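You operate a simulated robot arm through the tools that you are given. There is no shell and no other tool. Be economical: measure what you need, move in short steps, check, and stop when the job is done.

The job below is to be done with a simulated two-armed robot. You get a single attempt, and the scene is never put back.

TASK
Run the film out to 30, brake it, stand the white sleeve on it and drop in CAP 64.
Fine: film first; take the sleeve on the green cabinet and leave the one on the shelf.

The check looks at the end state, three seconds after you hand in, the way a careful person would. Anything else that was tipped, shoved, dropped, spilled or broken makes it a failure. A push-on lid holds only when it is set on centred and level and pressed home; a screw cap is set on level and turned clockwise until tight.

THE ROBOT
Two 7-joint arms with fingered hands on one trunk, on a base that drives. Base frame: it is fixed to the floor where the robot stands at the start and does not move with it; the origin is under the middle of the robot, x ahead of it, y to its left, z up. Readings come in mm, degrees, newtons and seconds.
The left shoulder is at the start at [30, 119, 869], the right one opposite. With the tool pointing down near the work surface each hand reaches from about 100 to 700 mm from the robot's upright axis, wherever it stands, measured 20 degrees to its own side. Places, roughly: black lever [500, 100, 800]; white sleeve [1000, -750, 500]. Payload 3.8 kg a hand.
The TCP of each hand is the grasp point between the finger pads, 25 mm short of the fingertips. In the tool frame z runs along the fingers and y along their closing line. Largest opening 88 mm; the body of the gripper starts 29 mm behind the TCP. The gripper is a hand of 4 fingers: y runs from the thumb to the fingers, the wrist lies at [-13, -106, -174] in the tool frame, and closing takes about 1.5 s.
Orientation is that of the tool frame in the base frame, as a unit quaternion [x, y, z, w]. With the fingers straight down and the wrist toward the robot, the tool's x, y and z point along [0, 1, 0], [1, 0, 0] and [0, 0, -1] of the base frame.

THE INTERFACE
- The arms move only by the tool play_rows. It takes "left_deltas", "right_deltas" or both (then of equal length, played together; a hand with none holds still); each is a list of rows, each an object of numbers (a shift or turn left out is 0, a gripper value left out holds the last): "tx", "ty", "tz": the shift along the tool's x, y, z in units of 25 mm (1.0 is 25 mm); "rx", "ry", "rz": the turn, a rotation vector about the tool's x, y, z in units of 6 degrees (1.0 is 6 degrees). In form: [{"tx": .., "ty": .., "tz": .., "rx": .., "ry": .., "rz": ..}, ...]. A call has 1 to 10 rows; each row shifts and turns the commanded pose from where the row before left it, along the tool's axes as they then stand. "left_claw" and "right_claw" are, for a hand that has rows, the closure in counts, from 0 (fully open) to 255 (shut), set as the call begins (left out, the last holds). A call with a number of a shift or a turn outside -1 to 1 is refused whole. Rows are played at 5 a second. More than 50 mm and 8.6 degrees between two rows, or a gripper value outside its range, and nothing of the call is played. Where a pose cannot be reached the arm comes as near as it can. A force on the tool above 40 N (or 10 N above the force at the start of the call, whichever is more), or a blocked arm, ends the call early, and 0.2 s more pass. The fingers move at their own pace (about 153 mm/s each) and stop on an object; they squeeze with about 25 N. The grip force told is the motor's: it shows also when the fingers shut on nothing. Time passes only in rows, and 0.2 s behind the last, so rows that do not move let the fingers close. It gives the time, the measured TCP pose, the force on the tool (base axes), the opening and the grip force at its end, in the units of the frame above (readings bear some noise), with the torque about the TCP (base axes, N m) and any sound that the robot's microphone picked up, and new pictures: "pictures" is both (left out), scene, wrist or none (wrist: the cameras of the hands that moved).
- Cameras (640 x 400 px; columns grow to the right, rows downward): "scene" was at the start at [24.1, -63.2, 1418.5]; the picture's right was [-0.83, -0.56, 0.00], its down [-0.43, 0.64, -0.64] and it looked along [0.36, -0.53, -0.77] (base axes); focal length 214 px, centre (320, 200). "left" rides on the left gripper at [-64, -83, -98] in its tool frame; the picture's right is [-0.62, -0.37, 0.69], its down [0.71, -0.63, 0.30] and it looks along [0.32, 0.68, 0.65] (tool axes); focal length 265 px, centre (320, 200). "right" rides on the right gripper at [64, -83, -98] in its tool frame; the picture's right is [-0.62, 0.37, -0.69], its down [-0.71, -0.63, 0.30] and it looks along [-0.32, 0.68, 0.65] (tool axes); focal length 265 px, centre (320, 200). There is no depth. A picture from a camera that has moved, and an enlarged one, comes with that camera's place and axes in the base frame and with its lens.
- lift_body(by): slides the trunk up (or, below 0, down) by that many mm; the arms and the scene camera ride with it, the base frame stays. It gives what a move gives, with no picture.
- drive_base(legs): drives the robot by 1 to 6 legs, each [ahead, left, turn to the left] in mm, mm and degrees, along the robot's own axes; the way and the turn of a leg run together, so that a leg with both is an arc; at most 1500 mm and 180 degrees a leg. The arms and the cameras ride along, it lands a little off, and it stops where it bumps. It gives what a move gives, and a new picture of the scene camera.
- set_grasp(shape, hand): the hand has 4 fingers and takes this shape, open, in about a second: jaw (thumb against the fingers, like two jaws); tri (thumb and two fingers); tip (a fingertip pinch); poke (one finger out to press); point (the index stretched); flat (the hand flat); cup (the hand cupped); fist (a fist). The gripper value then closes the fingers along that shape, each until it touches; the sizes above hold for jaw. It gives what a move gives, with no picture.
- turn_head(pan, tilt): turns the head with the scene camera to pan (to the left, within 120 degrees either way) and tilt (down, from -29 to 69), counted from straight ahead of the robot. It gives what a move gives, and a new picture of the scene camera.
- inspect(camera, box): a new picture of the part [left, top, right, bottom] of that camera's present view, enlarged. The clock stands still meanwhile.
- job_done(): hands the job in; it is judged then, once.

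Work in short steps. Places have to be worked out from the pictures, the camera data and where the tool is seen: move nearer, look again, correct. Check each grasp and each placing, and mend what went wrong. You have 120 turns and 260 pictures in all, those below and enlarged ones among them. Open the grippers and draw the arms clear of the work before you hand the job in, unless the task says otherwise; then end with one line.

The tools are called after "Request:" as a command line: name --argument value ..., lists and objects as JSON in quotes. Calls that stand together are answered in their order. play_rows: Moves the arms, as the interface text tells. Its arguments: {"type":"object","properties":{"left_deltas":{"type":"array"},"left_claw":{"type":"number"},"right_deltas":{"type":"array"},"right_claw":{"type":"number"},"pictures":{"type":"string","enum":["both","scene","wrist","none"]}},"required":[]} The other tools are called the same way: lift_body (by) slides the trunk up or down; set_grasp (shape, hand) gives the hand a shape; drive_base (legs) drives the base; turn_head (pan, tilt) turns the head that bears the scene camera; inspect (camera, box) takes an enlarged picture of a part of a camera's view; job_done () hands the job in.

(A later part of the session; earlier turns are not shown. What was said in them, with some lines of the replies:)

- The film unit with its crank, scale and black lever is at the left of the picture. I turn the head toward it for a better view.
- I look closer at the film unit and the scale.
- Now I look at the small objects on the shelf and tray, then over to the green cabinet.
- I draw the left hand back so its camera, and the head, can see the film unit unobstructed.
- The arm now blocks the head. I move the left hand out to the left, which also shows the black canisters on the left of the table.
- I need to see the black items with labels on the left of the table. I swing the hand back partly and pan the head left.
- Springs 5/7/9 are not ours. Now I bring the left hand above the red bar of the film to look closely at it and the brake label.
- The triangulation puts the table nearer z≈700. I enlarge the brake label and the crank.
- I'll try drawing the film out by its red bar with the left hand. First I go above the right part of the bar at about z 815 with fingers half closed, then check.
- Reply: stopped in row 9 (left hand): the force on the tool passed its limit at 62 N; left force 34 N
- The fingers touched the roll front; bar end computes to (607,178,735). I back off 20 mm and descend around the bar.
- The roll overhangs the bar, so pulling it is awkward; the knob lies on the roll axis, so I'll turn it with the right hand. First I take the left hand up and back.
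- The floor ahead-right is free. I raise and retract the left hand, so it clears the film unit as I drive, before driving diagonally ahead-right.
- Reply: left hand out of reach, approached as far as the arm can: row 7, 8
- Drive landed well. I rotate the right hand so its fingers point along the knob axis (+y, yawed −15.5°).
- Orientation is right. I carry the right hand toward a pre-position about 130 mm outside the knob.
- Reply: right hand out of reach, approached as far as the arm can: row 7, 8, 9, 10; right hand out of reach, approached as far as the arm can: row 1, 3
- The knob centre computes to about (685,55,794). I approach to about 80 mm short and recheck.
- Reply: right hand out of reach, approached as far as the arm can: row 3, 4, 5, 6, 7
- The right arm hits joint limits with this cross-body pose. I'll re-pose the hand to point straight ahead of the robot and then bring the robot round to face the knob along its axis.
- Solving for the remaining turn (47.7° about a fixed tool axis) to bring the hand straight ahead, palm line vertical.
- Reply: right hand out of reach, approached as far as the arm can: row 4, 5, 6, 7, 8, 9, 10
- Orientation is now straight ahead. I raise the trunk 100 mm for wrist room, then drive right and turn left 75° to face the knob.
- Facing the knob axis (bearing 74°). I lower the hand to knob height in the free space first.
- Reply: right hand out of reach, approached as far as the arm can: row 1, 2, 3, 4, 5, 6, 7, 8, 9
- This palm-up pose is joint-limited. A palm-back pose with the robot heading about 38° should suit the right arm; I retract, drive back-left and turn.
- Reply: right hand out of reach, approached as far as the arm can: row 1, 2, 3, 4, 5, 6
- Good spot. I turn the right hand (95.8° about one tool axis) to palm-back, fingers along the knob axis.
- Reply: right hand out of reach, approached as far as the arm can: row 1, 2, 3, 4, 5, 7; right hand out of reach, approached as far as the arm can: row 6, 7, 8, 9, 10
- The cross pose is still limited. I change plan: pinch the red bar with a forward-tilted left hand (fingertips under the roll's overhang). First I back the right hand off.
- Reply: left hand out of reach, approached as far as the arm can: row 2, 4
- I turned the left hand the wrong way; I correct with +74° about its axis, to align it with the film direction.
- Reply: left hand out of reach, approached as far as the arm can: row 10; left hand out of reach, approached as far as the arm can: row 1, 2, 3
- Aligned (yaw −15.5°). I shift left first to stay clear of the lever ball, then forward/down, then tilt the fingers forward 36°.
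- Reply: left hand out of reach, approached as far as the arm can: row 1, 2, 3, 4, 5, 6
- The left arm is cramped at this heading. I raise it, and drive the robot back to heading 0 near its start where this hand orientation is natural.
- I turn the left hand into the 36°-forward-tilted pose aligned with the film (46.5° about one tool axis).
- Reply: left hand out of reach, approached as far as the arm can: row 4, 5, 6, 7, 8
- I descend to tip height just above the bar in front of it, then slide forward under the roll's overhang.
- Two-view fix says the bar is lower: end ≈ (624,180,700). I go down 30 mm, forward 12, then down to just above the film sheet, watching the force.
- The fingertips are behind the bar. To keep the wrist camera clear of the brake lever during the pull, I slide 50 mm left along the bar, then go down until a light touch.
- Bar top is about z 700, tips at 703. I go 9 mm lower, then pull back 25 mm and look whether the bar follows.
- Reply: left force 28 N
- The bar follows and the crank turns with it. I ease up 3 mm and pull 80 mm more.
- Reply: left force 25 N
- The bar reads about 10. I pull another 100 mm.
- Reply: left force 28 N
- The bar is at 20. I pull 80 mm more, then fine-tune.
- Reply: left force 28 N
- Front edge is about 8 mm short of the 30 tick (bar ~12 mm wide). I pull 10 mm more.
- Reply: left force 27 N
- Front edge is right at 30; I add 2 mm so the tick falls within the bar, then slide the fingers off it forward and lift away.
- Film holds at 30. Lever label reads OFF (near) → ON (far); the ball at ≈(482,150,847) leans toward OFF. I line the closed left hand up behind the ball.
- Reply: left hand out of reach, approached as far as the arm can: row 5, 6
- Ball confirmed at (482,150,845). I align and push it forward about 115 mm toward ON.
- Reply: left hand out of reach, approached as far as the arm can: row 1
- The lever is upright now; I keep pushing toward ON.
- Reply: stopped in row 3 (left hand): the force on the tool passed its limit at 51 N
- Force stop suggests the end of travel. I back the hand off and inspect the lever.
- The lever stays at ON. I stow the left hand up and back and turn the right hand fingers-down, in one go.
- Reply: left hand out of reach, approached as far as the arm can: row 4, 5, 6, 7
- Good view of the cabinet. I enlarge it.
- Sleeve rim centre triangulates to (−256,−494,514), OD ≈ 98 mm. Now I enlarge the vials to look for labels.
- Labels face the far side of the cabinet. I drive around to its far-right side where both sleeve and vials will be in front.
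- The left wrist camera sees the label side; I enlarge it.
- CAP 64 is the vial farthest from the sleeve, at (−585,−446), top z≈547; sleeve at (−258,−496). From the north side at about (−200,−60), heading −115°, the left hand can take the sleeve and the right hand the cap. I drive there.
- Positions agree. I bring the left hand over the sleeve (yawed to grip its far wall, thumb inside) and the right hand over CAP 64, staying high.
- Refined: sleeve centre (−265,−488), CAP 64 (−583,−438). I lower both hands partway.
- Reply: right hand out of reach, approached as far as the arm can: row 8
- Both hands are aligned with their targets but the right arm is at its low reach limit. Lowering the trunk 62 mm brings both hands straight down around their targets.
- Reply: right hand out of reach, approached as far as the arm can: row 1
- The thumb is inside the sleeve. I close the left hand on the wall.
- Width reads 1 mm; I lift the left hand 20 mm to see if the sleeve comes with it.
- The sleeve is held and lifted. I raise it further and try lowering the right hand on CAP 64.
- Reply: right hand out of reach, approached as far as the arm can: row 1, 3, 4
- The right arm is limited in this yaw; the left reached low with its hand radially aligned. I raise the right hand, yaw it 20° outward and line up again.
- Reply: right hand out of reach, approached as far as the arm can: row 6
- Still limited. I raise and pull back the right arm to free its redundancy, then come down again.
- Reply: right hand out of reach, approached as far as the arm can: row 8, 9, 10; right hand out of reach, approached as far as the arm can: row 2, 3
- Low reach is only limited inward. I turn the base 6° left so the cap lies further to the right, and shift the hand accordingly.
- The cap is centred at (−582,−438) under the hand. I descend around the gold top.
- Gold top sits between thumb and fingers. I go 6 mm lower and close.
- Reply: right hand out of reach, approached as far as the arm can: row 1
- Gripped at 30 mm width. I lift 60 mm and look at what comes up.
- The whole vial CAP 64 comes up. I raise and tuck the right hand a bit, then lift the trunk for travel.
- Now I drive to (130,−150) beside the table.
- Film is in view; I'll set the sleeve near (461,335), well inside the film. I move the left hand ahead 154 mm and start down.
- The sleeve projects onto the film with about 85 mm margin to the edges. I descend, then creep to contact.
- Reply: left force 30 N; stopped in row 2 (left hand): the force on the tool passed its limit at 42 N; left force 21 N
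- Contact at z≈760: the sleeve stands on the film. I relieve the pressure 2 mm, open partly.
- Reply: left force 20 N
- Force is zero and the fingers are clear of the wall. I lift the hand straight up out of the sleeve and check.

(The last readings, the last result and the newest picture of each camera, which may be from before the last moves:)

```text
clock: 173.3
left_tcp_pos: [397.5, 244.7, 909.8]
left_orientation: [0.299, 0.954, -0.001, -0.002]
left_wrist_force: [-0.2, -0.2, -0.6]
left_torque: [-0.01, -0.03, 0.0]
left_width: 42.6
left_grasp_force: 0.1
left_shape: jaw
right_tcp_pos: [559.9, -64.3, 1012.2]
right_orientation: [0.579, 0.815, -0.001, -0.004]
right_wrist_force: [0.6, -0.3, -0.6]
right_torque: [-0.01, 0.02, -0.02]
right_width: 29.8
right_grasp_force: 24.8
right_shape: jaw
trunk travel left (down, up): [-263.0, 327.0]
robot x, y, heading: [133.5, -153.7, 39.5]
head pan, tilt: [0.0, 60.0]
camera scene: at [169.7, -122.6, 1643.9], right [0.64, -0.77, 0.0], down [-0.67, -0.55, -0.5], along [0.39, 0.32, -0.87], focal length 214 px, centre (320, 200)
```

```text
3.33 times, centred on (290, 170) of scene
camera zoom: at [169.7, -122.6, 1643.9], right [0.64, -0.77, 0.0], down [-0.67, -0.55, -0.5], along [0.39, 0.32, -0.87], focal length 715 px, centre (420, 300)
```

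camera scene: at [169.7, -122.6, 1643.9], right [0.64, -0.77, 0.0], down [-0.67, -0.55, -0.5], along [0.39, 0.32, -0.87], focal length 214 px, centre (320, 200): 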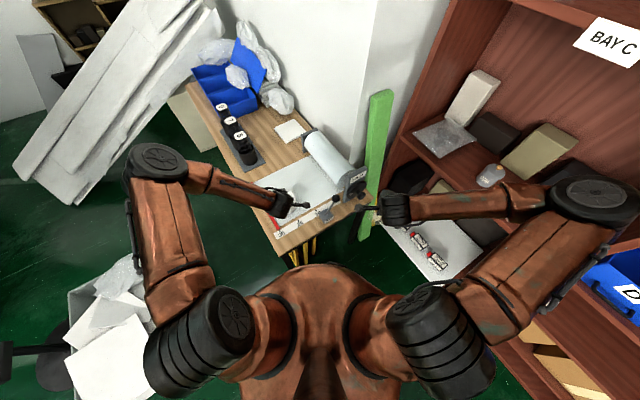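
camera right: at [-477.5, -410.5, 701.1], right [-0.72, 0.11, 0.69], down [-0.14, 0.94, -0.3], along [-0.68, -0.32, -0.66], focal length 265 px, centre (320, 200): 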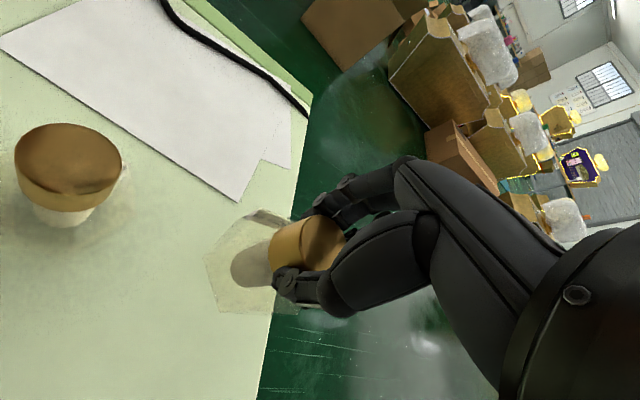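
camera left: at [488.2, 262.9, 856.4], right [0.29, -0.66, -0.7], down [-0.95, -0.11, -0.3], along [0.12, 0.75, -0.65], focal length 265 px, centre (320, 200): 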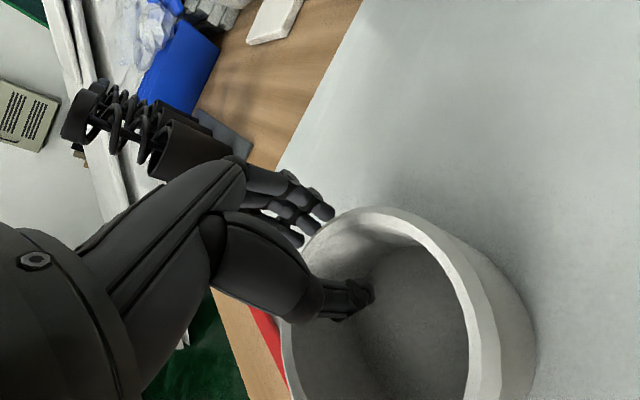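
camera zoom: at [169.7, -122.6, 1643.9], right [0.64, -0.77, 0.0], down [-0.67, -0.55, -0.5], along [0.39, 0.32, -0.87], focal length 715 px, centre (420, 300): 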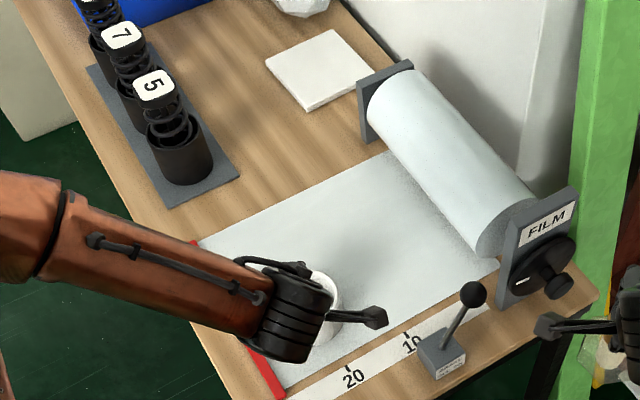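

The sleeve stands cleanly on the film. I turn the base 38° left so that the right hand faces it.

Request:
drive_base --legs '[[0, 0, 38.5]]'

Request:
turn_head --pan -10 --tilt 60

Request:
inspect --camera "right" --box '[0, 0, 640, 400]'

```text
clock: 175.5
left_tcp_pos: [92.3, 321.7, 909.8]
left_orientation: [-0.033, 0.999, -0.002, -0.003]
left_wrist_force: [-0.1, -0.4, -0.5]
left_torque: [0.03, -0.01, 0.0]
left_width: 42.8
left_grasp_force: 0.1
left_shape: jaw
right_tcp_pos: [411.9, 182.1, 1011.3]
right_orientation: [0.277, 0.961, -0.002, -0.003]
right_wrist_force: [-0.2, 0.7, -1.1]
right_torque: [-0.01, 0.01, -0.02]
right_width: 29.7
right_grasp_force: 24.7
right_shape: jaw
trunk travel left (down, up): [-263.0, 327.0]
robot x, y, heading: [136.0, -150.7, 78.4]
head pan, tilt: [0.0, 60.0]
camera scene: at [143.2, -106.1, 1643.9], right [0.98, -0.21, 0.0], down [-0.18, -0.85, -0.5], along [0.1, 0.49, -0.87], focal length 214 px, centre (320, 200)
```

scene: 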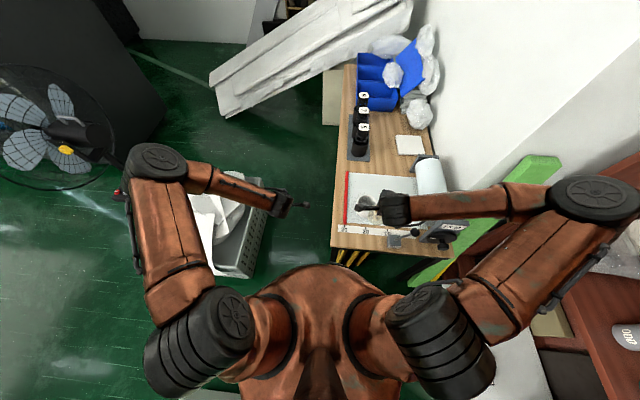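

```text
clock: 176.3
left_tcp_pos: [92.1, 322.6, 909.9]
left_orientation: [-0.033, 0.999, -0.002, -0.003]
left_wrist_force: [-0.5, 0.8, -0.1]
left_torque: [-0.01, 0.01, 0.02]
left_width: 42.7
left_grasp_force: 0.0
left_shape: jaw
right_tcp_pos: [412.1, 183.0, 1011.6]
right_orientation: [0.276, 0.961, -0.002, -0.003]
right_wrist_force: [-0.2, 0.1, -1.0]
right_torque: [0.01, 0.03, 0.04]
right_width: 29.7
right_grasp_force: 25.2
right_shape: jaw
trunk travel left (down, up): [-263.0, 327.0]
robot x, y, heading: [133.4, -152.6, 78.1]
head pan, tilt: [-10.0, 60.0]
camera scene: at [154.5, -109.5, 1643.9], right [0.93, -0.37, 0.0], down [-0.32, -0.8, -0.5], along [0.19, 0.46, -0.87], focal length 214 px, centre (320, 200)
```

scene: 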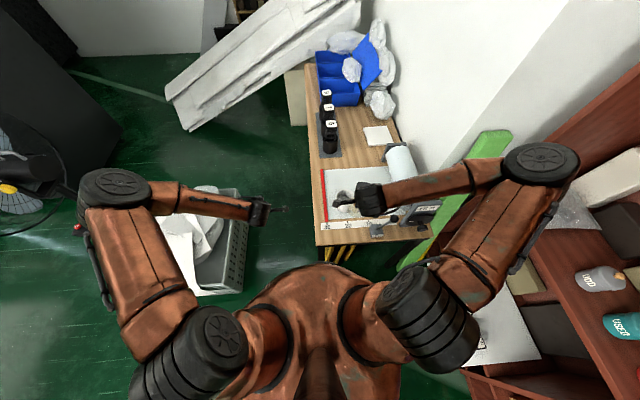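

```text
1.00 times, centred on (320, 200) of right (not enlarged: the box is as wide or as high as the picture)
camera zoom: at [314.9, 147.1, 1110.6], right [0.73, -0.02, 0.69], down [0.27, -0.91, -0.3], along [0.63, 0.41, -0.66], focal length 265 px, centre (320, 200)
```

zoom: 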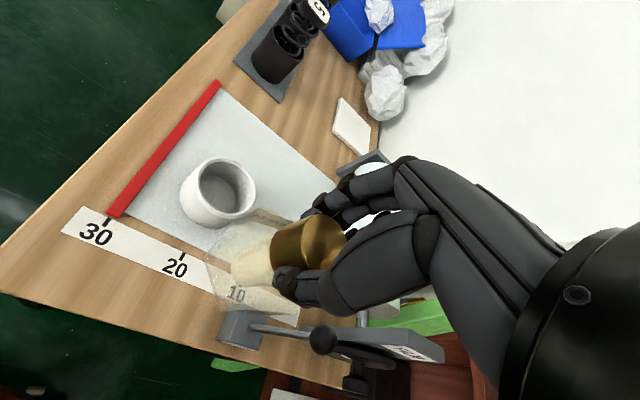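

The view confirms the bar at 30 and the sleeve upright at (457,330). I carry CAP 64 above the sleeve, accounting for its 7 mm offset in the grip.

Request:
play_rows --right_deltas '[{"ty": 1, "tx": 0.227, "tz": 0.5}, {"ty": 1, "tx": 0.227, "tz": 0.5}, {"ty": 1, "tx": 0.227, "tz": 0.5}, {"ty": 1, "tx": 0.227, "tz": 0.5}, {"ty": 1, "tx": 0.227, "tz": 0.5}, {"ty": 1, "tx": 0.227, "tz": 0.5}, {}]' --pictures "wrist"

Request:
inspect --camera "scene" --box '[300, 150, 440, 270]'

```text
clock: 177.9
left_tcp_pos: [93.2, 322.1, 910.3]
left_orientation: [-0.033, 0.999, -0.002, -0.004]
left_wrist_force: [0.2, 0.3, -0.4]
left_torque: [-0.01, 0.02, 0.01]
left_width: 42.8
left_grasp_force: 0.0
left_shape: jaw
right_tcp_pos: [462.4, 328.1, 936.9]
right_orientation: [0.276, 0.961, -0.003, -0.003]
right_wrist_force: [0.0, -0.4, -1.7]
right_torque: [0.02, -0.01, 0.03]
right_width: 29.6
right_grasp_force: 25.4
right_shape: jaw
trunk travel left (down, up): [-263.0, 327.0]
robot x, y, heading: [133.4, -155.9, 77.9]
head pan, tilt: [-10.0, 60.0]
camera right: at [365.4, 292.2, 1035.6], right [0.73, -0.02, 0.69], down [0.27, -0.91, -0.3], along [0.63, 0.41, -0.66], focal length 265 px, centre (320, 200)
```

right: 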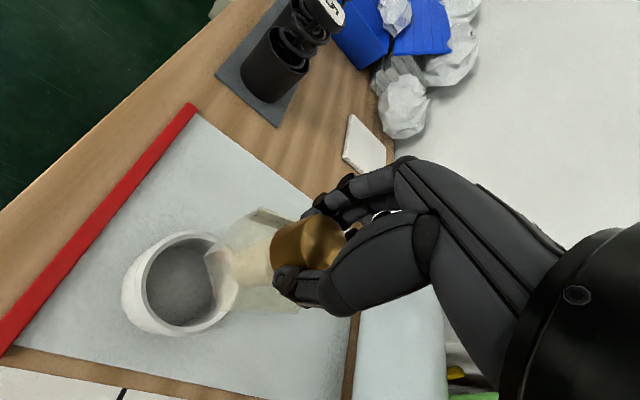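

```text
3.33 times, centred on (370, 210) of scene
camera zoom: at [154.3, -109.9, 1643.9], right [0.93, -0.37, 0.0], down [-0.32, -0.8, -0.5], along [0.19, 0.46, -0.87], focal length 715 px, centre (153, 167)
```

zoom: 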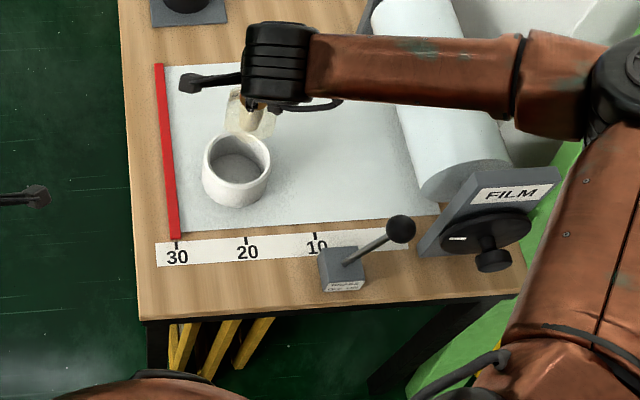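

Both views show the vial about 10 mm beyond the rim centre. I shift it back and lower to just above the rim for a closer check.

Request:
play_rows --right_deltas '[{"ty": -0.38, "tx": 0.23}, {"tz": 0.8}, {"tz": 0.8}, {"tz": 0.5}, {}]' --pictures "wrist"

Request:
inspect --camera "scene" --box '[330, 170, 390, 220]'

Request:
inspect --camera "right" --box '[150, 180, 350, 340]'

```text
clock: 179.1
left_tcp_pos: [92.5, 323.2, 910.0]
left_orientation: [-0.033, 0.999, -0.002, -0.003]
left_wrist_force: [0.9, 0.1, -0.5]
left_torque: [-0.02, 0.04, 0.0]
left_width: 42.8
left_grasp_force: 0.2
left_shape: jaw
right_tcp_pos: [451.7, 322.2, 882.6]
right_orientation: [0.276, 0.961, -0.002, -0.003]
right_wrist_force: [0.2, 0.1, -1.6]
right_torque: [-0.03, 0.0, -0.02]
right_width: 29.4
right_grasp_force: 25.4
right_shape: jaw
trunk travel left (down, up): [-263.0, 327.0]
robot x, y, heading: [131.7, -154.3, 78.0]
head pan, tilt: [-10.0, 60.0]
camera right: at [354.4, 287.2, 982.8], right [0.73, -0.02, 0.69], down [0.27, -0.91, -0.3], along [0.63, 0.41, -0.66], focal length 265 px, centre (320, 200)
```

right: 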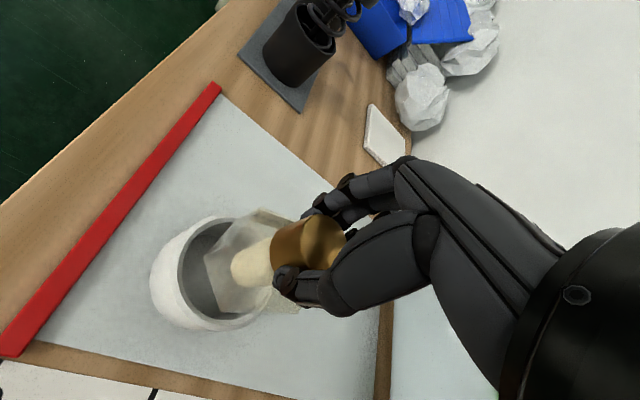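

```text
8.00 times, centred on (360, 195) of scene
camera zoom: at [154.5, -109.4, 1643.9], right [0.93, -0.37, 0.0], down [-0.32, -0.8, -0.5], along [0.19, 0.46, -0.87], focal length 1716 px, centre (0, 240)
```

zoom: 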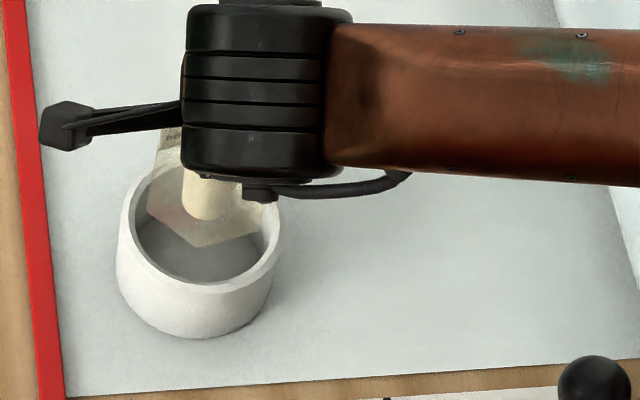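

```text
2.50 times, centred on (250, 260) of right
camera zoom: at [354.4, 287.2, 982.8], right [0.73, -0.02, 0.69], down [0.27, -0.91, -0.3], along [0.63, 0.41, -0.66], focal length 664 px, centre (495, 50)
```

zoom: 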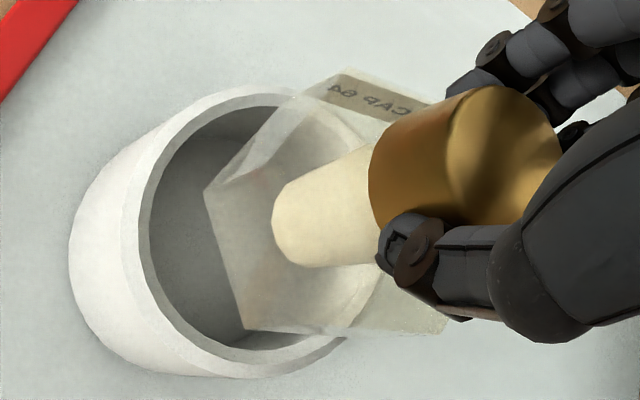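

Both views put the vial bottom within ~4 mm of the sleeve axis. A 2 mm tweak, then I lower it inside.

Request:
play_rows --right_deltas '[{"tx": 0.09}, {"tz": 0.5}, {"tz": 0.5}, {"tz": 0.5}, {}]' --pictures "wrist"

Request:
inspect --camera "right" --box '[150, 180, 350, 340]'

```text
clock: 180.3
left_tcp_pos: [93.1, 322.1, 910.2]
left_orientation: [-0.033, 0.999, -0.002, -0.002]
left_wrist_force: [0.2, 0.3, 0.7]
left_torque: [0.02, 0.03, -0.02]
left_width: 42.9
left_grasp_force: 0.0
left_shape: jaw
right_tcp_pos: [458.9, 311.5, 855.4]
right_orientation: [0.276, 0.961, 0.0, -0.004]
right_wrist_force: [-0.4, 0.7, 5.6]
right_torque: [-0.15, 0.1, -0.03]
right_width: 30.5
right_grasp_force: 25.4
right_shape: jaw
right hand out of reach, approached as far as the arm can: row 2, 3, 4
trunk travel left (down, up): [-263.0, 327.0]
robot x, y, heading: [136.3, -151.1, 78.2]
head pan, tilt: [-10.0, 60.0]
camera right: at [361.8, 276.5, 954.4], right [0.73, -0.02, 0.69], down [0.27, -0.91, -0.31], along [0.63, 0.41, -0.66], focal length 265 px, centre (320, 200)
```

right: 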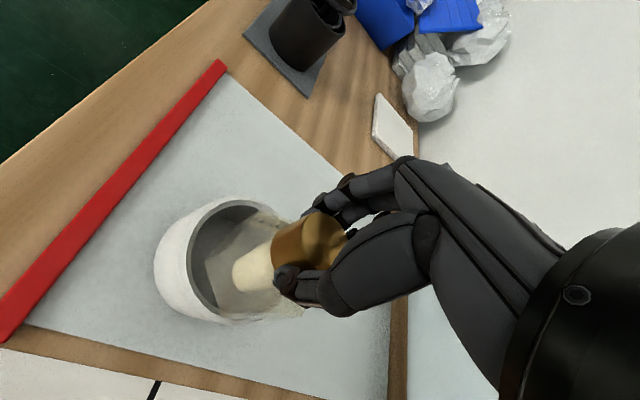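

```text
2.50 times, centred on (250, 260) of right
camera zoom: at [361.8, 276.5, 954.4], right [0.73, -0.02, 0.69], down [0.27, -0.91, -0.31], along [0.63, 0.41, -0.66], focal length 664 px, centre (495, 50)
```

zoom: 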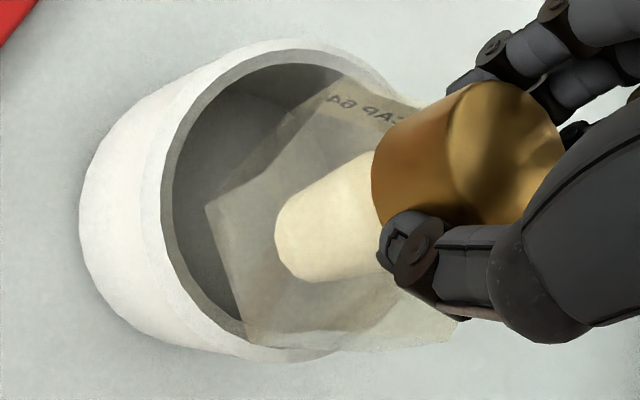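

The arm hit its inward reach limit and drifted, touching the rim. I lift back up and turn the base a few degrees left to gain reach.

Request:
play_rows --right_deltas '[{"tz": -0.4}, {"tz": -0.8}, {"tz": -0.8}, {"tz": -0.6}]' --pictures "none"

Request:
drive_base --legs '[[0, 0, 8]]'

Request:
inspect --camera "right" --box '[0, 0, 640, 400]'

```text
clock: 181.3
left_tcp_pos: [94.0, 322.7, 908.8]
left_orientation: [-0.034, 0.999, -0.001, -0.004]
left_wrist_force: [0.0, 0.5, -0.3]
left_torque: [0.01, 0.01, 0.02]
left_width: 43.2
left_grasp_force: 0.1
left_shape: jaw
right_tcp_pos: [458.9, 311.9, 920.2]
right_orientation: [0.276, 0.961, -0.003, -0.002]
right_wrist_force: [0.0, 0.1, -1.0]
right_torque: [0.0, 0.02, -0.02]
right_width: 30.3
right_grasp_force: 24.4
right_shape: jaw
trunk travel left (down, up): [-263.0, 327.0]
robot x, y, heading: [131.0, -150.1, 77.9]
head pan, tilt: [-10.0, 60.0]
```

```text
clock: 182.3
left_tcp_pos: [26.7, 312.6, 909.2]
left_orientation: [-0.102, 0.995, -0.003, -0.002]
left_wrist_force: [-1.0, 0.3, 1.0]
left_torque: [-0.01, 0.0, 0.0]
left_width: 42.7
left_grasp_force: 0.1
left_shape: jaw
right_tcp_pos: [391.0, 353.4, 919.3]
right_orientation: [0.209, 0.978, -0.002, -0.003]
right_wrist_force: [0.3, -0.1, -1.4]
right_torque: [0.05, 0.0, 0.01]
right_width: 30.4
right_grasp_force: 24.6
right_shape: jaw
trunk travel left (down, up): [-263.0, 327.0]
robot x, y, heading: [136.0, -155.5, 86.1]
head pan, tilt: [-10.0, 60.0]
camera scene: at [147.8, -106.8, 1643.9], right [0.97, -0.24, 0.0], down [-0.21, -0.84, -0.5], along [0.12, 0.48, -0.87], focal length 214 px, centre (320, 200)
```

scene: 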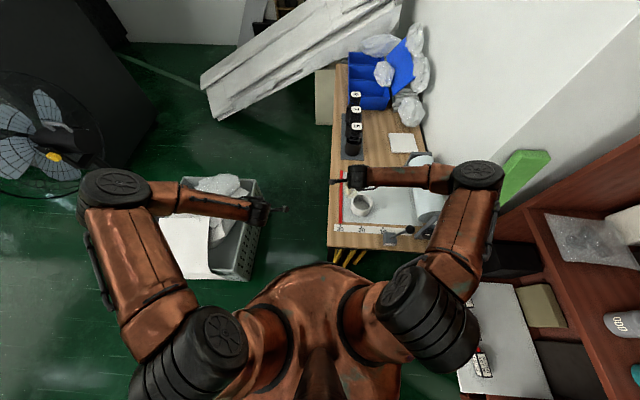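

```text
1.00 times, centred on (320, 200) of right (not enlarged: the box is as wide or as high as the picture)
camera zoom: at [300.3, 304.1, 1018.1], right [0.72, 0.09, 0.69], down [0.39, -0.87, -0.3], along [0.57, 0.49, -0.66], focal length 265 px, centre (320, 200)
```

zoom: 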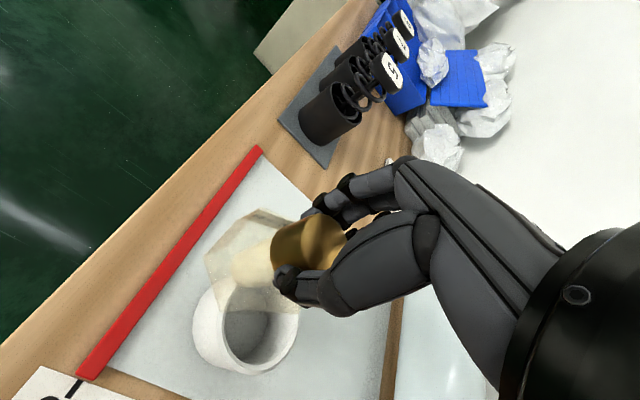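

Sleeve still fine. I move to the formerly aligned spot (450,323) and recheck just above the rim.

Request:
play_rows --right_deltas '[{"tx": -0.88, "ty": -0.05}, {"tx": -0.88, "ty": -0.05}, {"tx": -0.88, "ty": -0.05}, {"tz": 0.7}, {"tz": 0.7}, {}]' --pictures "none"

Request:
inspect --camera "scene" --box '[330, 170, 390, 220]'

Request:
inspect --camera "right" --box '[150, 180, 350, 340]'

```text
clock: 183.7
left_tcp_pos: [27.6, 312.4, 910.2]
left_orientation: [-0.102, 0.995, -0.002, -0.003]
left_wrist_force: [-0.2, -0.1, -0.3]
left_torque: [0.0, -0.02, 0.01]
left_width: 43.1
left_grasp_force: 0.1
left_shape: jaw
right_tcp_pos: [450.0, 321.7, 884.3]
right_orientation: [0.209, 0.978, -0.001, -0.003]
right_wrist_force: [0.4, 0.3, -0.8]
right_torque: [0.01, 0.02, -0.01]
right_width: 30.3
right_grasp_force: 24.9
right_shape: jaw
trunk travel left (down, up): [-263.0, 327.0]
robot x, y, heading: [133.7, -150.5, 86.0]
head pan, tilt: [-10.0, 60.0]
```

```text
8.00 times, centred on (360, 195) of scene
camera zoom: at [148.3, -106.9, 1643.9], right [0.97, -0.24, 0.0], down [-0.21, -0.84, -0.5], along [0.12, 0.48, -0.87], focal length 1716 px, centre (0, 240)
```

zoom: 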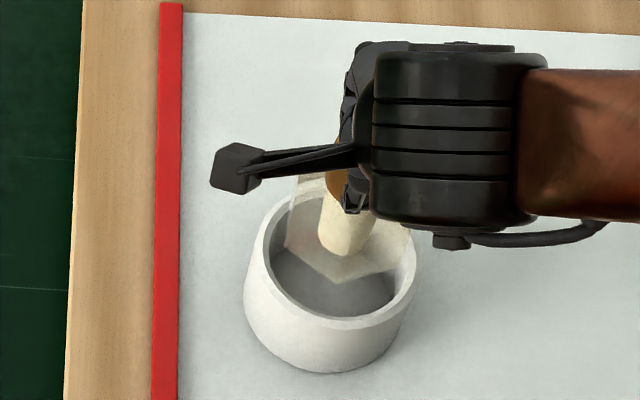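

```text
2.50 times, centred on (250, 260) of right
camera zoom: at [359.5, 273.3, 982.6], right [0.72, 0.08, 0.69], down [0.39, -0.87, -0.3], along [0.57, 0.49, -0.66], focal length 664 px, centre (495, 50)
```

zoom: 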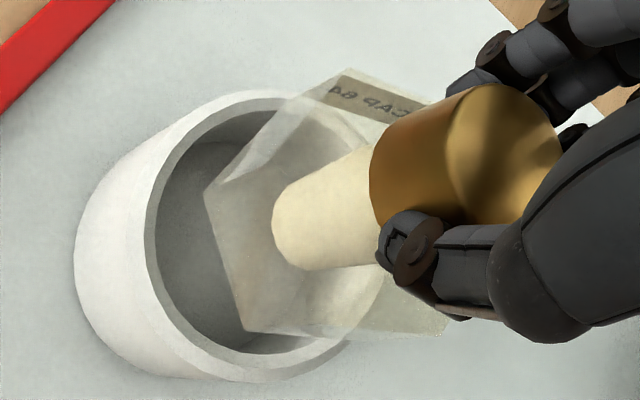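

Alignment is within a few mm in both views; a 3 mm tweak ahead and I lower in.

Request:
play_rows --right_deltas '[{"tx": 0.05, "ty": 0.1}, {"tz": 0.5}, {"tz": 0.5}, {"tz": 0.4}, {}]' --pictures "none"

Request:
inspect --camera "right" --box '[150, 180, 350, 340]'

Request:
inspect --camera "scene" --box '[330, 170, 390, 220]'

```text
clock: 184.9
left_tcp_pos: [27.3, 313.1, 909.5]
left_orientation: [-0.104, 0.995, -0.001, -0.003]
left_wrist_force: [0.1, 0.5, 0.6]
left_torque: [0.0, -0.03, 0.0]
left_width: 42.7
left_grasp_force: 0.1
left_shape: jaw
right_tcp_pos: [449.4, 324.8, 849.4]
right_orientation: [0.21, 0.978, -0.002, -0.003]
right_wrist_force: [-0.5, 0.0, -1.5]
right_torque: [-0.01, 0.03, -0.01]
right_width: 30.1
right_grasp_force: 25.1
right_shape: jaw
trunk travel left (down, up): [-263.0, 327.0]
robot x, y, heading: [132.2, -157.3, 86.1]
head pan, tilt: [-10.0, 60.0]
```

```text
2.50 times, centred on (250, 260) of right
camera zoom: at [359.3, 276.4, 947.3], right [0.72, 0.09, 0.69], down [0.39, -0.87, -0.3], along [0.57, 0.49, -0.66], focal length 664 px, centre (495, 50)
```

zoom: 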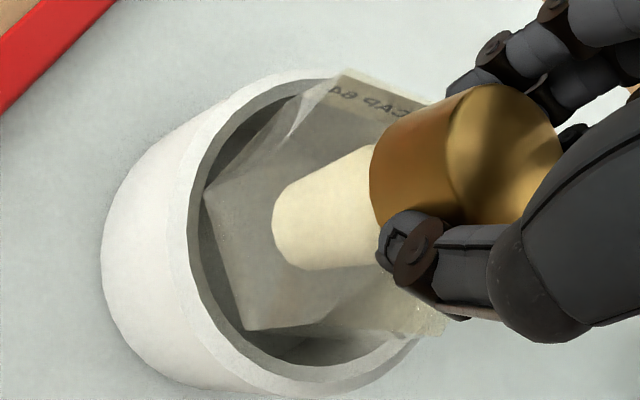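

```text
8.00 times, centred on (360, 195) of scene
camera zoom: at [148.4, -107.0, 1643.9], right [0.97, -0.24, 0.0], down [-0.21, -0.84, -0.5], along [0.12, 0.48, -0.87], focal length 1716 px, centre (0, 240)
```

zoom: 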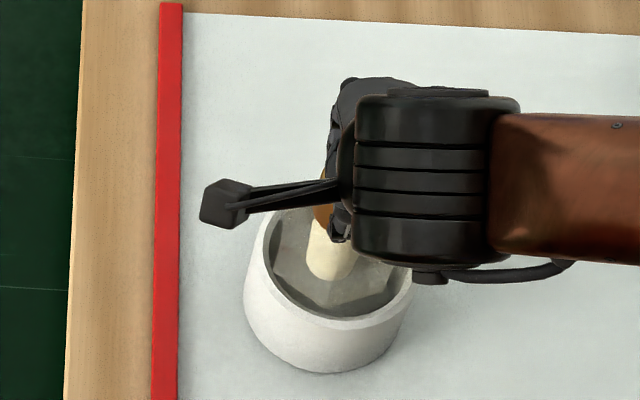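

The vial is inside the rim with no contact force. I continue down toward the floor.

Request:
play_rows --right_deltas '[{"tz": 0.5}, {"tz": 0.5}, {"tz": 0.4}, {"tz": 0.2}, {}]' --pictures "none"

Request:
inspect --camera "right" --box '[150, 180, 350, 340]'

```text
clock: 186.1
left_tcp_pos: [26.9, 312.4, 909.3]
left_orientation: [-0.103, 0.995, -0.001, -0.004]
left_wrist_force: [0.7, -0.9, 0.3]
left_torque: [-0.01, -0.02, 0.03]
left_width: 42.9
left_grasp_force: 0.0
left_shape: jaw
right_tcp_pos: [450.1, 325.6, 809.7]
right_orientation: [0.208, 0.978, -0.001, -0.003]
right_wrist_force: [-0.1, -0.2, -1.2]
right_torque: [-0.02, -0.01, 0.0]
right_width: 30.1
right_grasp_force: 25.4
right_shape: jaw
trunk travel left (down, up): [-263.0, 327.0]
robot x, y, heading: [132.4, -154.4, 86.3]
head pan, tilt: [-10.0, 60.0]
```

```text
2.50 times, centred on (250, 260) of right
camera zoom: at [358.7, 276.6, 907.8], right [0.72, 0.09, 0.69], down [0.39, -0.87, -0.3], along [0.57, 0.49, -0.66], focal length 664 px, centre (495, 50)
```

zoom: 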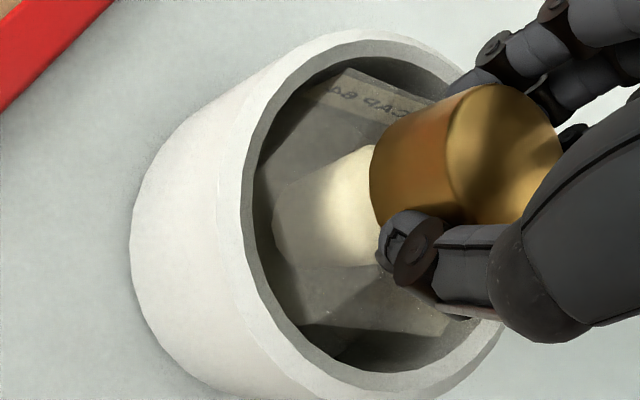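

Well centred inside. I creep down until it touches the floor.

Request:
play_rows --right_deltas '[{"tz": 0.15}, {"tz": 0.12}, {"tz": 0.1}, {}]' --pictures "none"

```text
clock: 187.1
left_tcp_pos: [26.3, 311.1, 910.2]
left_orientation: [-0.103, 0.995, -0.002, -0.002]
left_wrist_force: [0.6, -0.7, -0.4]
left_torque: [0.0, 0.01, -0.01]
left_width: 42.8
left_grasp_force: 0.1
left_shape: jaw
right_tcp_pos: [448.5, 326.3, 802.2]
right_orientation: [0.209, 0.978, 0.0, -0.002]
right_wrist_force: [0.4, -2.2, 20.8]
right_torque: [0.04, -0.07, -0.01]
right_width: 30.9
right_grasp_force: 25.5
right_shape: jaw
trunk travel left (down, up): [-263.0, 327.0]
robot x, y, heading: [135.8, -151.3, 86.2]
head pan, tilt: [-10.0, 60.0]
```

It rests on the floor (contact at 802). I relieve slightly, open the hand, and rise straight up.

Request:
play_rows --right_deltas '[{"tz": -0.05}, {}]' --pictures "none"

Request:
play_rows --right_deltas '[{}, {}, {}, {}, {}]' --right_claw 70 --pictures "none"

Request:
play_rows --right_deltas '[{"tz": -0.5}, {"tz": -1}, {"tz": -1}, {"tz": -1}, {"tz": -1}, {"tz": -1}, {"ty": -1}, {"ty": -1}, {"ty": -1}, {"ty": -1}]' --pictures "both"

```text
clock: 187.7
left_tcp_pos: [26.1, 312.7, 910.3]
left_orientation: [-0.103, 0.995, -0.001, -0.002]
left_wrist_force: [-0.5, 0.3, -0.4]
left_torque: [-0.03, 0.02, -0.01]
left_width: 42.9
left_grasp_force: 0.2
left_shape: jaw
right_tcp_pos: [448.4, 324.7, 802.6]
right_orientation: [0.209, 0.978, -0.001, -0.003]
right_wrist_force: [0.0, 0.8, 19.8]
right_torque: [0.08, -0.12, -0.01]
right_width: 31.2
right_grasp_force: 25.3
right_shape: jaw
trunk travel left (down, up): [-263.0, 327.0]
robot x, y, heading: [134.2, -153.6, 86.2]
head pan, tilt: [-10.0, 60.0]
```

```text
clock: 188.9
left_tcp_pos: [26.7, 312.9, 910.2]
left_orientation: [-0.103, 0.995, -0.002, -0.004]
left_wrist_force: [-0.3, 0.7, -0.2]
left_torque: [-0.01, -0.02, 0.04]
left_width: 42.8
left_grasp_force: 0.0
left_shape: jaw
right_tcp_pos: [449.1, 325.0, 801.3]
right_orientation: [0.209, 0.978, -0.002, -0.003]
right_wrist_force: [0.3, 0.5, 0.4]
right_torque: [-0.01, -0.01, 0.0]
right_width: 63.4
right_grasp_force: 0.0
right_shape: jaw
trunk travel left (down, up): [-263.0, 327.0]
robot x, y, heading: [132.1, -150.6, 86.0]
head pan, tilt: [-10.0, 60.0]
```

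```text
clock: 191.1
left_tcp_pos: [27.3, 312.0, 909.5]
left_orientation: [-0.103, 0.995, -0.002, -0.004]
left_wrist_force: [0.3, 0.8, -0.3]
left_torque: [0.02, -0.02, -0.01]
left_width: 42.8
left_grasp_force: 0.0
left_shape: jaw
right_tcp_pos: [408.9, 232.6, 939.6]
right_orientation: [0.209, 0.978, -0.002, -0.003]
right_wrist_force: [0.3, -0.5, -0.2]
right_torque: [0.0, 0.02, 0.01]
right_width: 63.4
right_grasp_force: 0.0
right_shape: jaw
trunk travel left (down, up): [-263.0, 327.0]
robot x, y, heading: [131.1, -155.9, 86.3]
head pan, tilt: [-10.0, 60.0]
camera scene: at [148.2, -107.5, 1643.9], right [0.97, -0.24, 0.0], down [-0.21, -0.84, -0.5], along [0.12, 0.49, -0.87], focal length 214 px, centre (320, 200)
camera right: at [318.1, 184.2, 1038.1], right [0.72, 0.08, 0.69], down [0.39, -0.87, -0.3], along [0.57, 0.49, -0.66], focal length 265 px, centre (320, 200)
```

scene: 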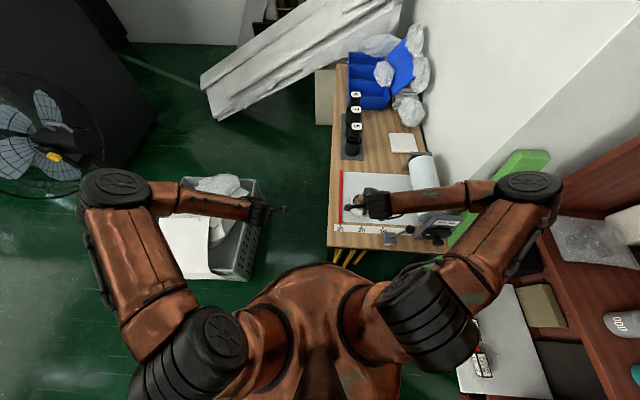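
right: 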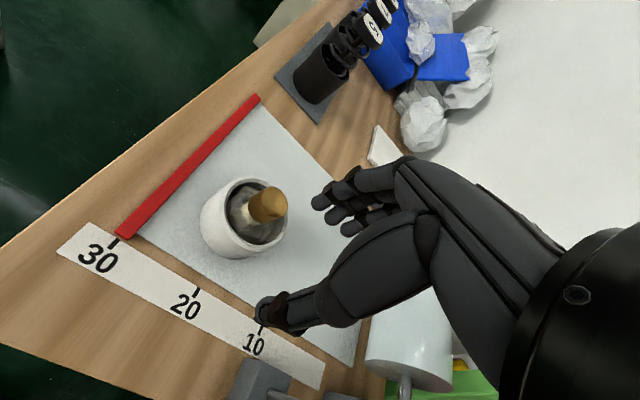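

CAP 64 stands in the sleeve on the film. I draw the right arm clear and check bar, lever and sleeve closely.

Request:
play_rows --right_deltas '[{"tz": -1}, {"tz": -1, "ty": -1}, {"ty": -1}, {"ty": -1}, {"ty": -1}, {"ty": -1}]' --left_deltas '[{}, {}, {}, {}, {}, {}]' --left_claw 0 --right_claw 0 --pictures "none"

Request:
inspect --camera "scene" --box '[320, 150, 460, 260]'

Request:
inspect --camera "right" --box '[60, 60, 360, 320]'

```text
clock: 192.5
left_tcp_pos: [26.3, 311.8, 909.6]
left_orientation: [-0.103, 0.995, -0.002, -0.003]
left_wrist_force: [-0.9, 0.3, 0.0]
left_torque: [-0.02, 0.0, -0.02]
left_width: 88.0
left_grasp_force: 0.0
left_shape: jaw
right_tcp_pos: [369.0, 179.0, 960.9]
right_orientation: [0.208, 0.978, -0.002, -0.004]
right_wrist_force: [0.2, 0.6, 0.0]
right_torque: [-0.01, 0.0, -0.03]
right_width: 87.9
right_grasp_force: 0.1
right_shape: jaw
right hand out of reach, approached as far as the arm can: row 4, 5, 6
trunk travel left (down, up): [-263.0, 327.0]
robot x, y, heading: [135.0, -154.3, 86.0]
head pan, tilt: [-10.0, 60.0]
```

```text
3.64 times, centred on (390, 205) of scene
camera zoom: at [148.3, -106.8, 1643.9], right [0.97, -0.24, 0.0], down [-0.21, -0.84, -0.5], along [0.12, 0.48, -0.87], focal length 780 px, centre (66, 182)
```

zoom: 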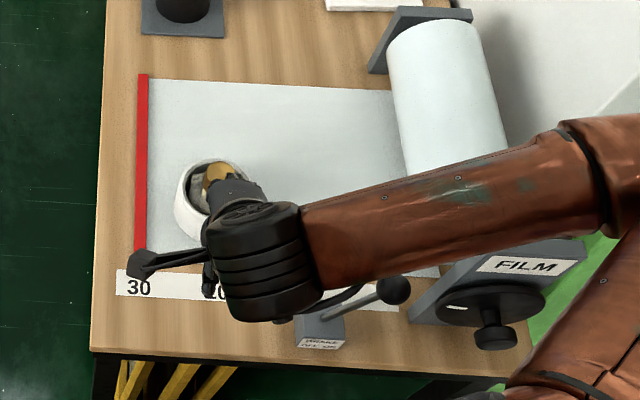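

```text
1.54 times, centred on (210, 190) of right
camera zoom: at [277.7, 131.6, 1059.9], right [0.72, 0.09, 0.69], down [0.39, -0.87, -0.3], along [0.57, 0.49, -0.66], focal length 408 px, centre (489, 215)
```

zoom: 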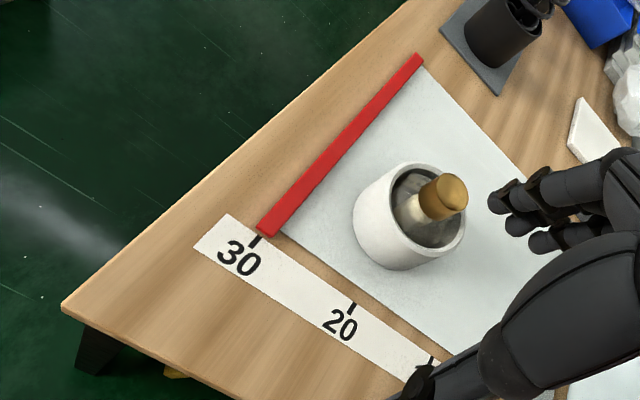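

Everything is right: bar at 30, lever ON, CAP 64 in the upright sleeve. I back the robot off so the arms are clear of the bench.

Request:
drive_base --legs '[[-160, 0, 0]]'

Request:
inspect --camera "scene" --box '[300, 80, 480, 220]'

```text
clock: 193.9
left_tcp_pos: [15.8, 149.8, 909.0]
left_orientation: [-0.103, 0.995, -0.002, -0.003]
left_wrist_force: [1.3, -0.3, 0.8]
left_torque: [0.03, 0.01, 0.01]
left_width: 88.1
left_grasp_force: 0.1
left_shape: jaw
right_tcp_pos: [357.6, 17.0, 960.4]
right_orientation: [0.208, 0.978, -0.001, -0.002]
right_wrist_force: [0.3, -0.5, -0.4]
right_torque: [0.02, 0.02, 0.01]
right_width: 87.9
right_grasp_force: 0.1
right_shape: jaw
trunk travel left (down, up): [-263.0, 327.0]
robot x, y, heading: [120.6, -315.8, 86.0]
head pan, tilt: [-10.0, 60.0]
camera scene: at [137.1, -270.5, 1644.0], right [0.97, -0.24, 0.0], down [-0.21, -0.84, -0.5], along [0.12, 0.49, -0.87], focal length 214 px, centre (320, 200)
```

scene: 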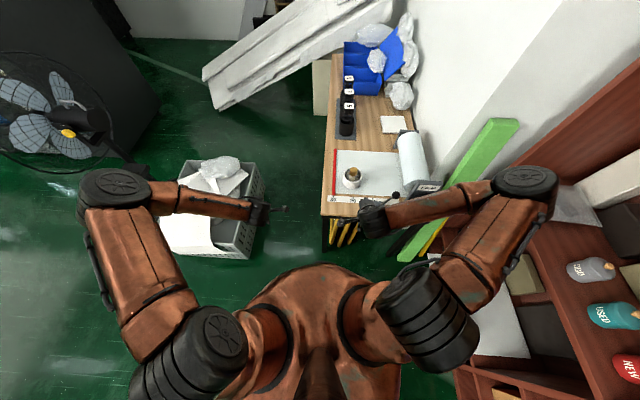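

```text
2.86 times, centred on (390, 150) of scene
camera zoom: at [137.1, -270.5, 1644.0], right [0.97, -0.24, 0.0], down [-0.21, -0.84, -0.5], along [0.12, 0.49, -0.87], focal length 613 px, centre (120, 343)
```

zoom: 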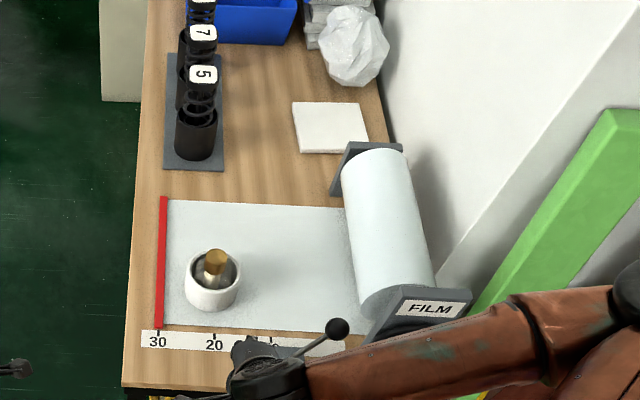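

Hands are open and the arms clear; the bar sits on 30, the brake lever is at ON, and CAP 64 stands in the sleeve on the film. I hand in the job.

Request:
job_done

```text
The job is handed in.
```

The job is handed in. The film is run out to 30 with the brake lever at ON. The white sleeve from the green cabinet stands on it with CAP 64 inside, and the shelf sleeve was left where it was.
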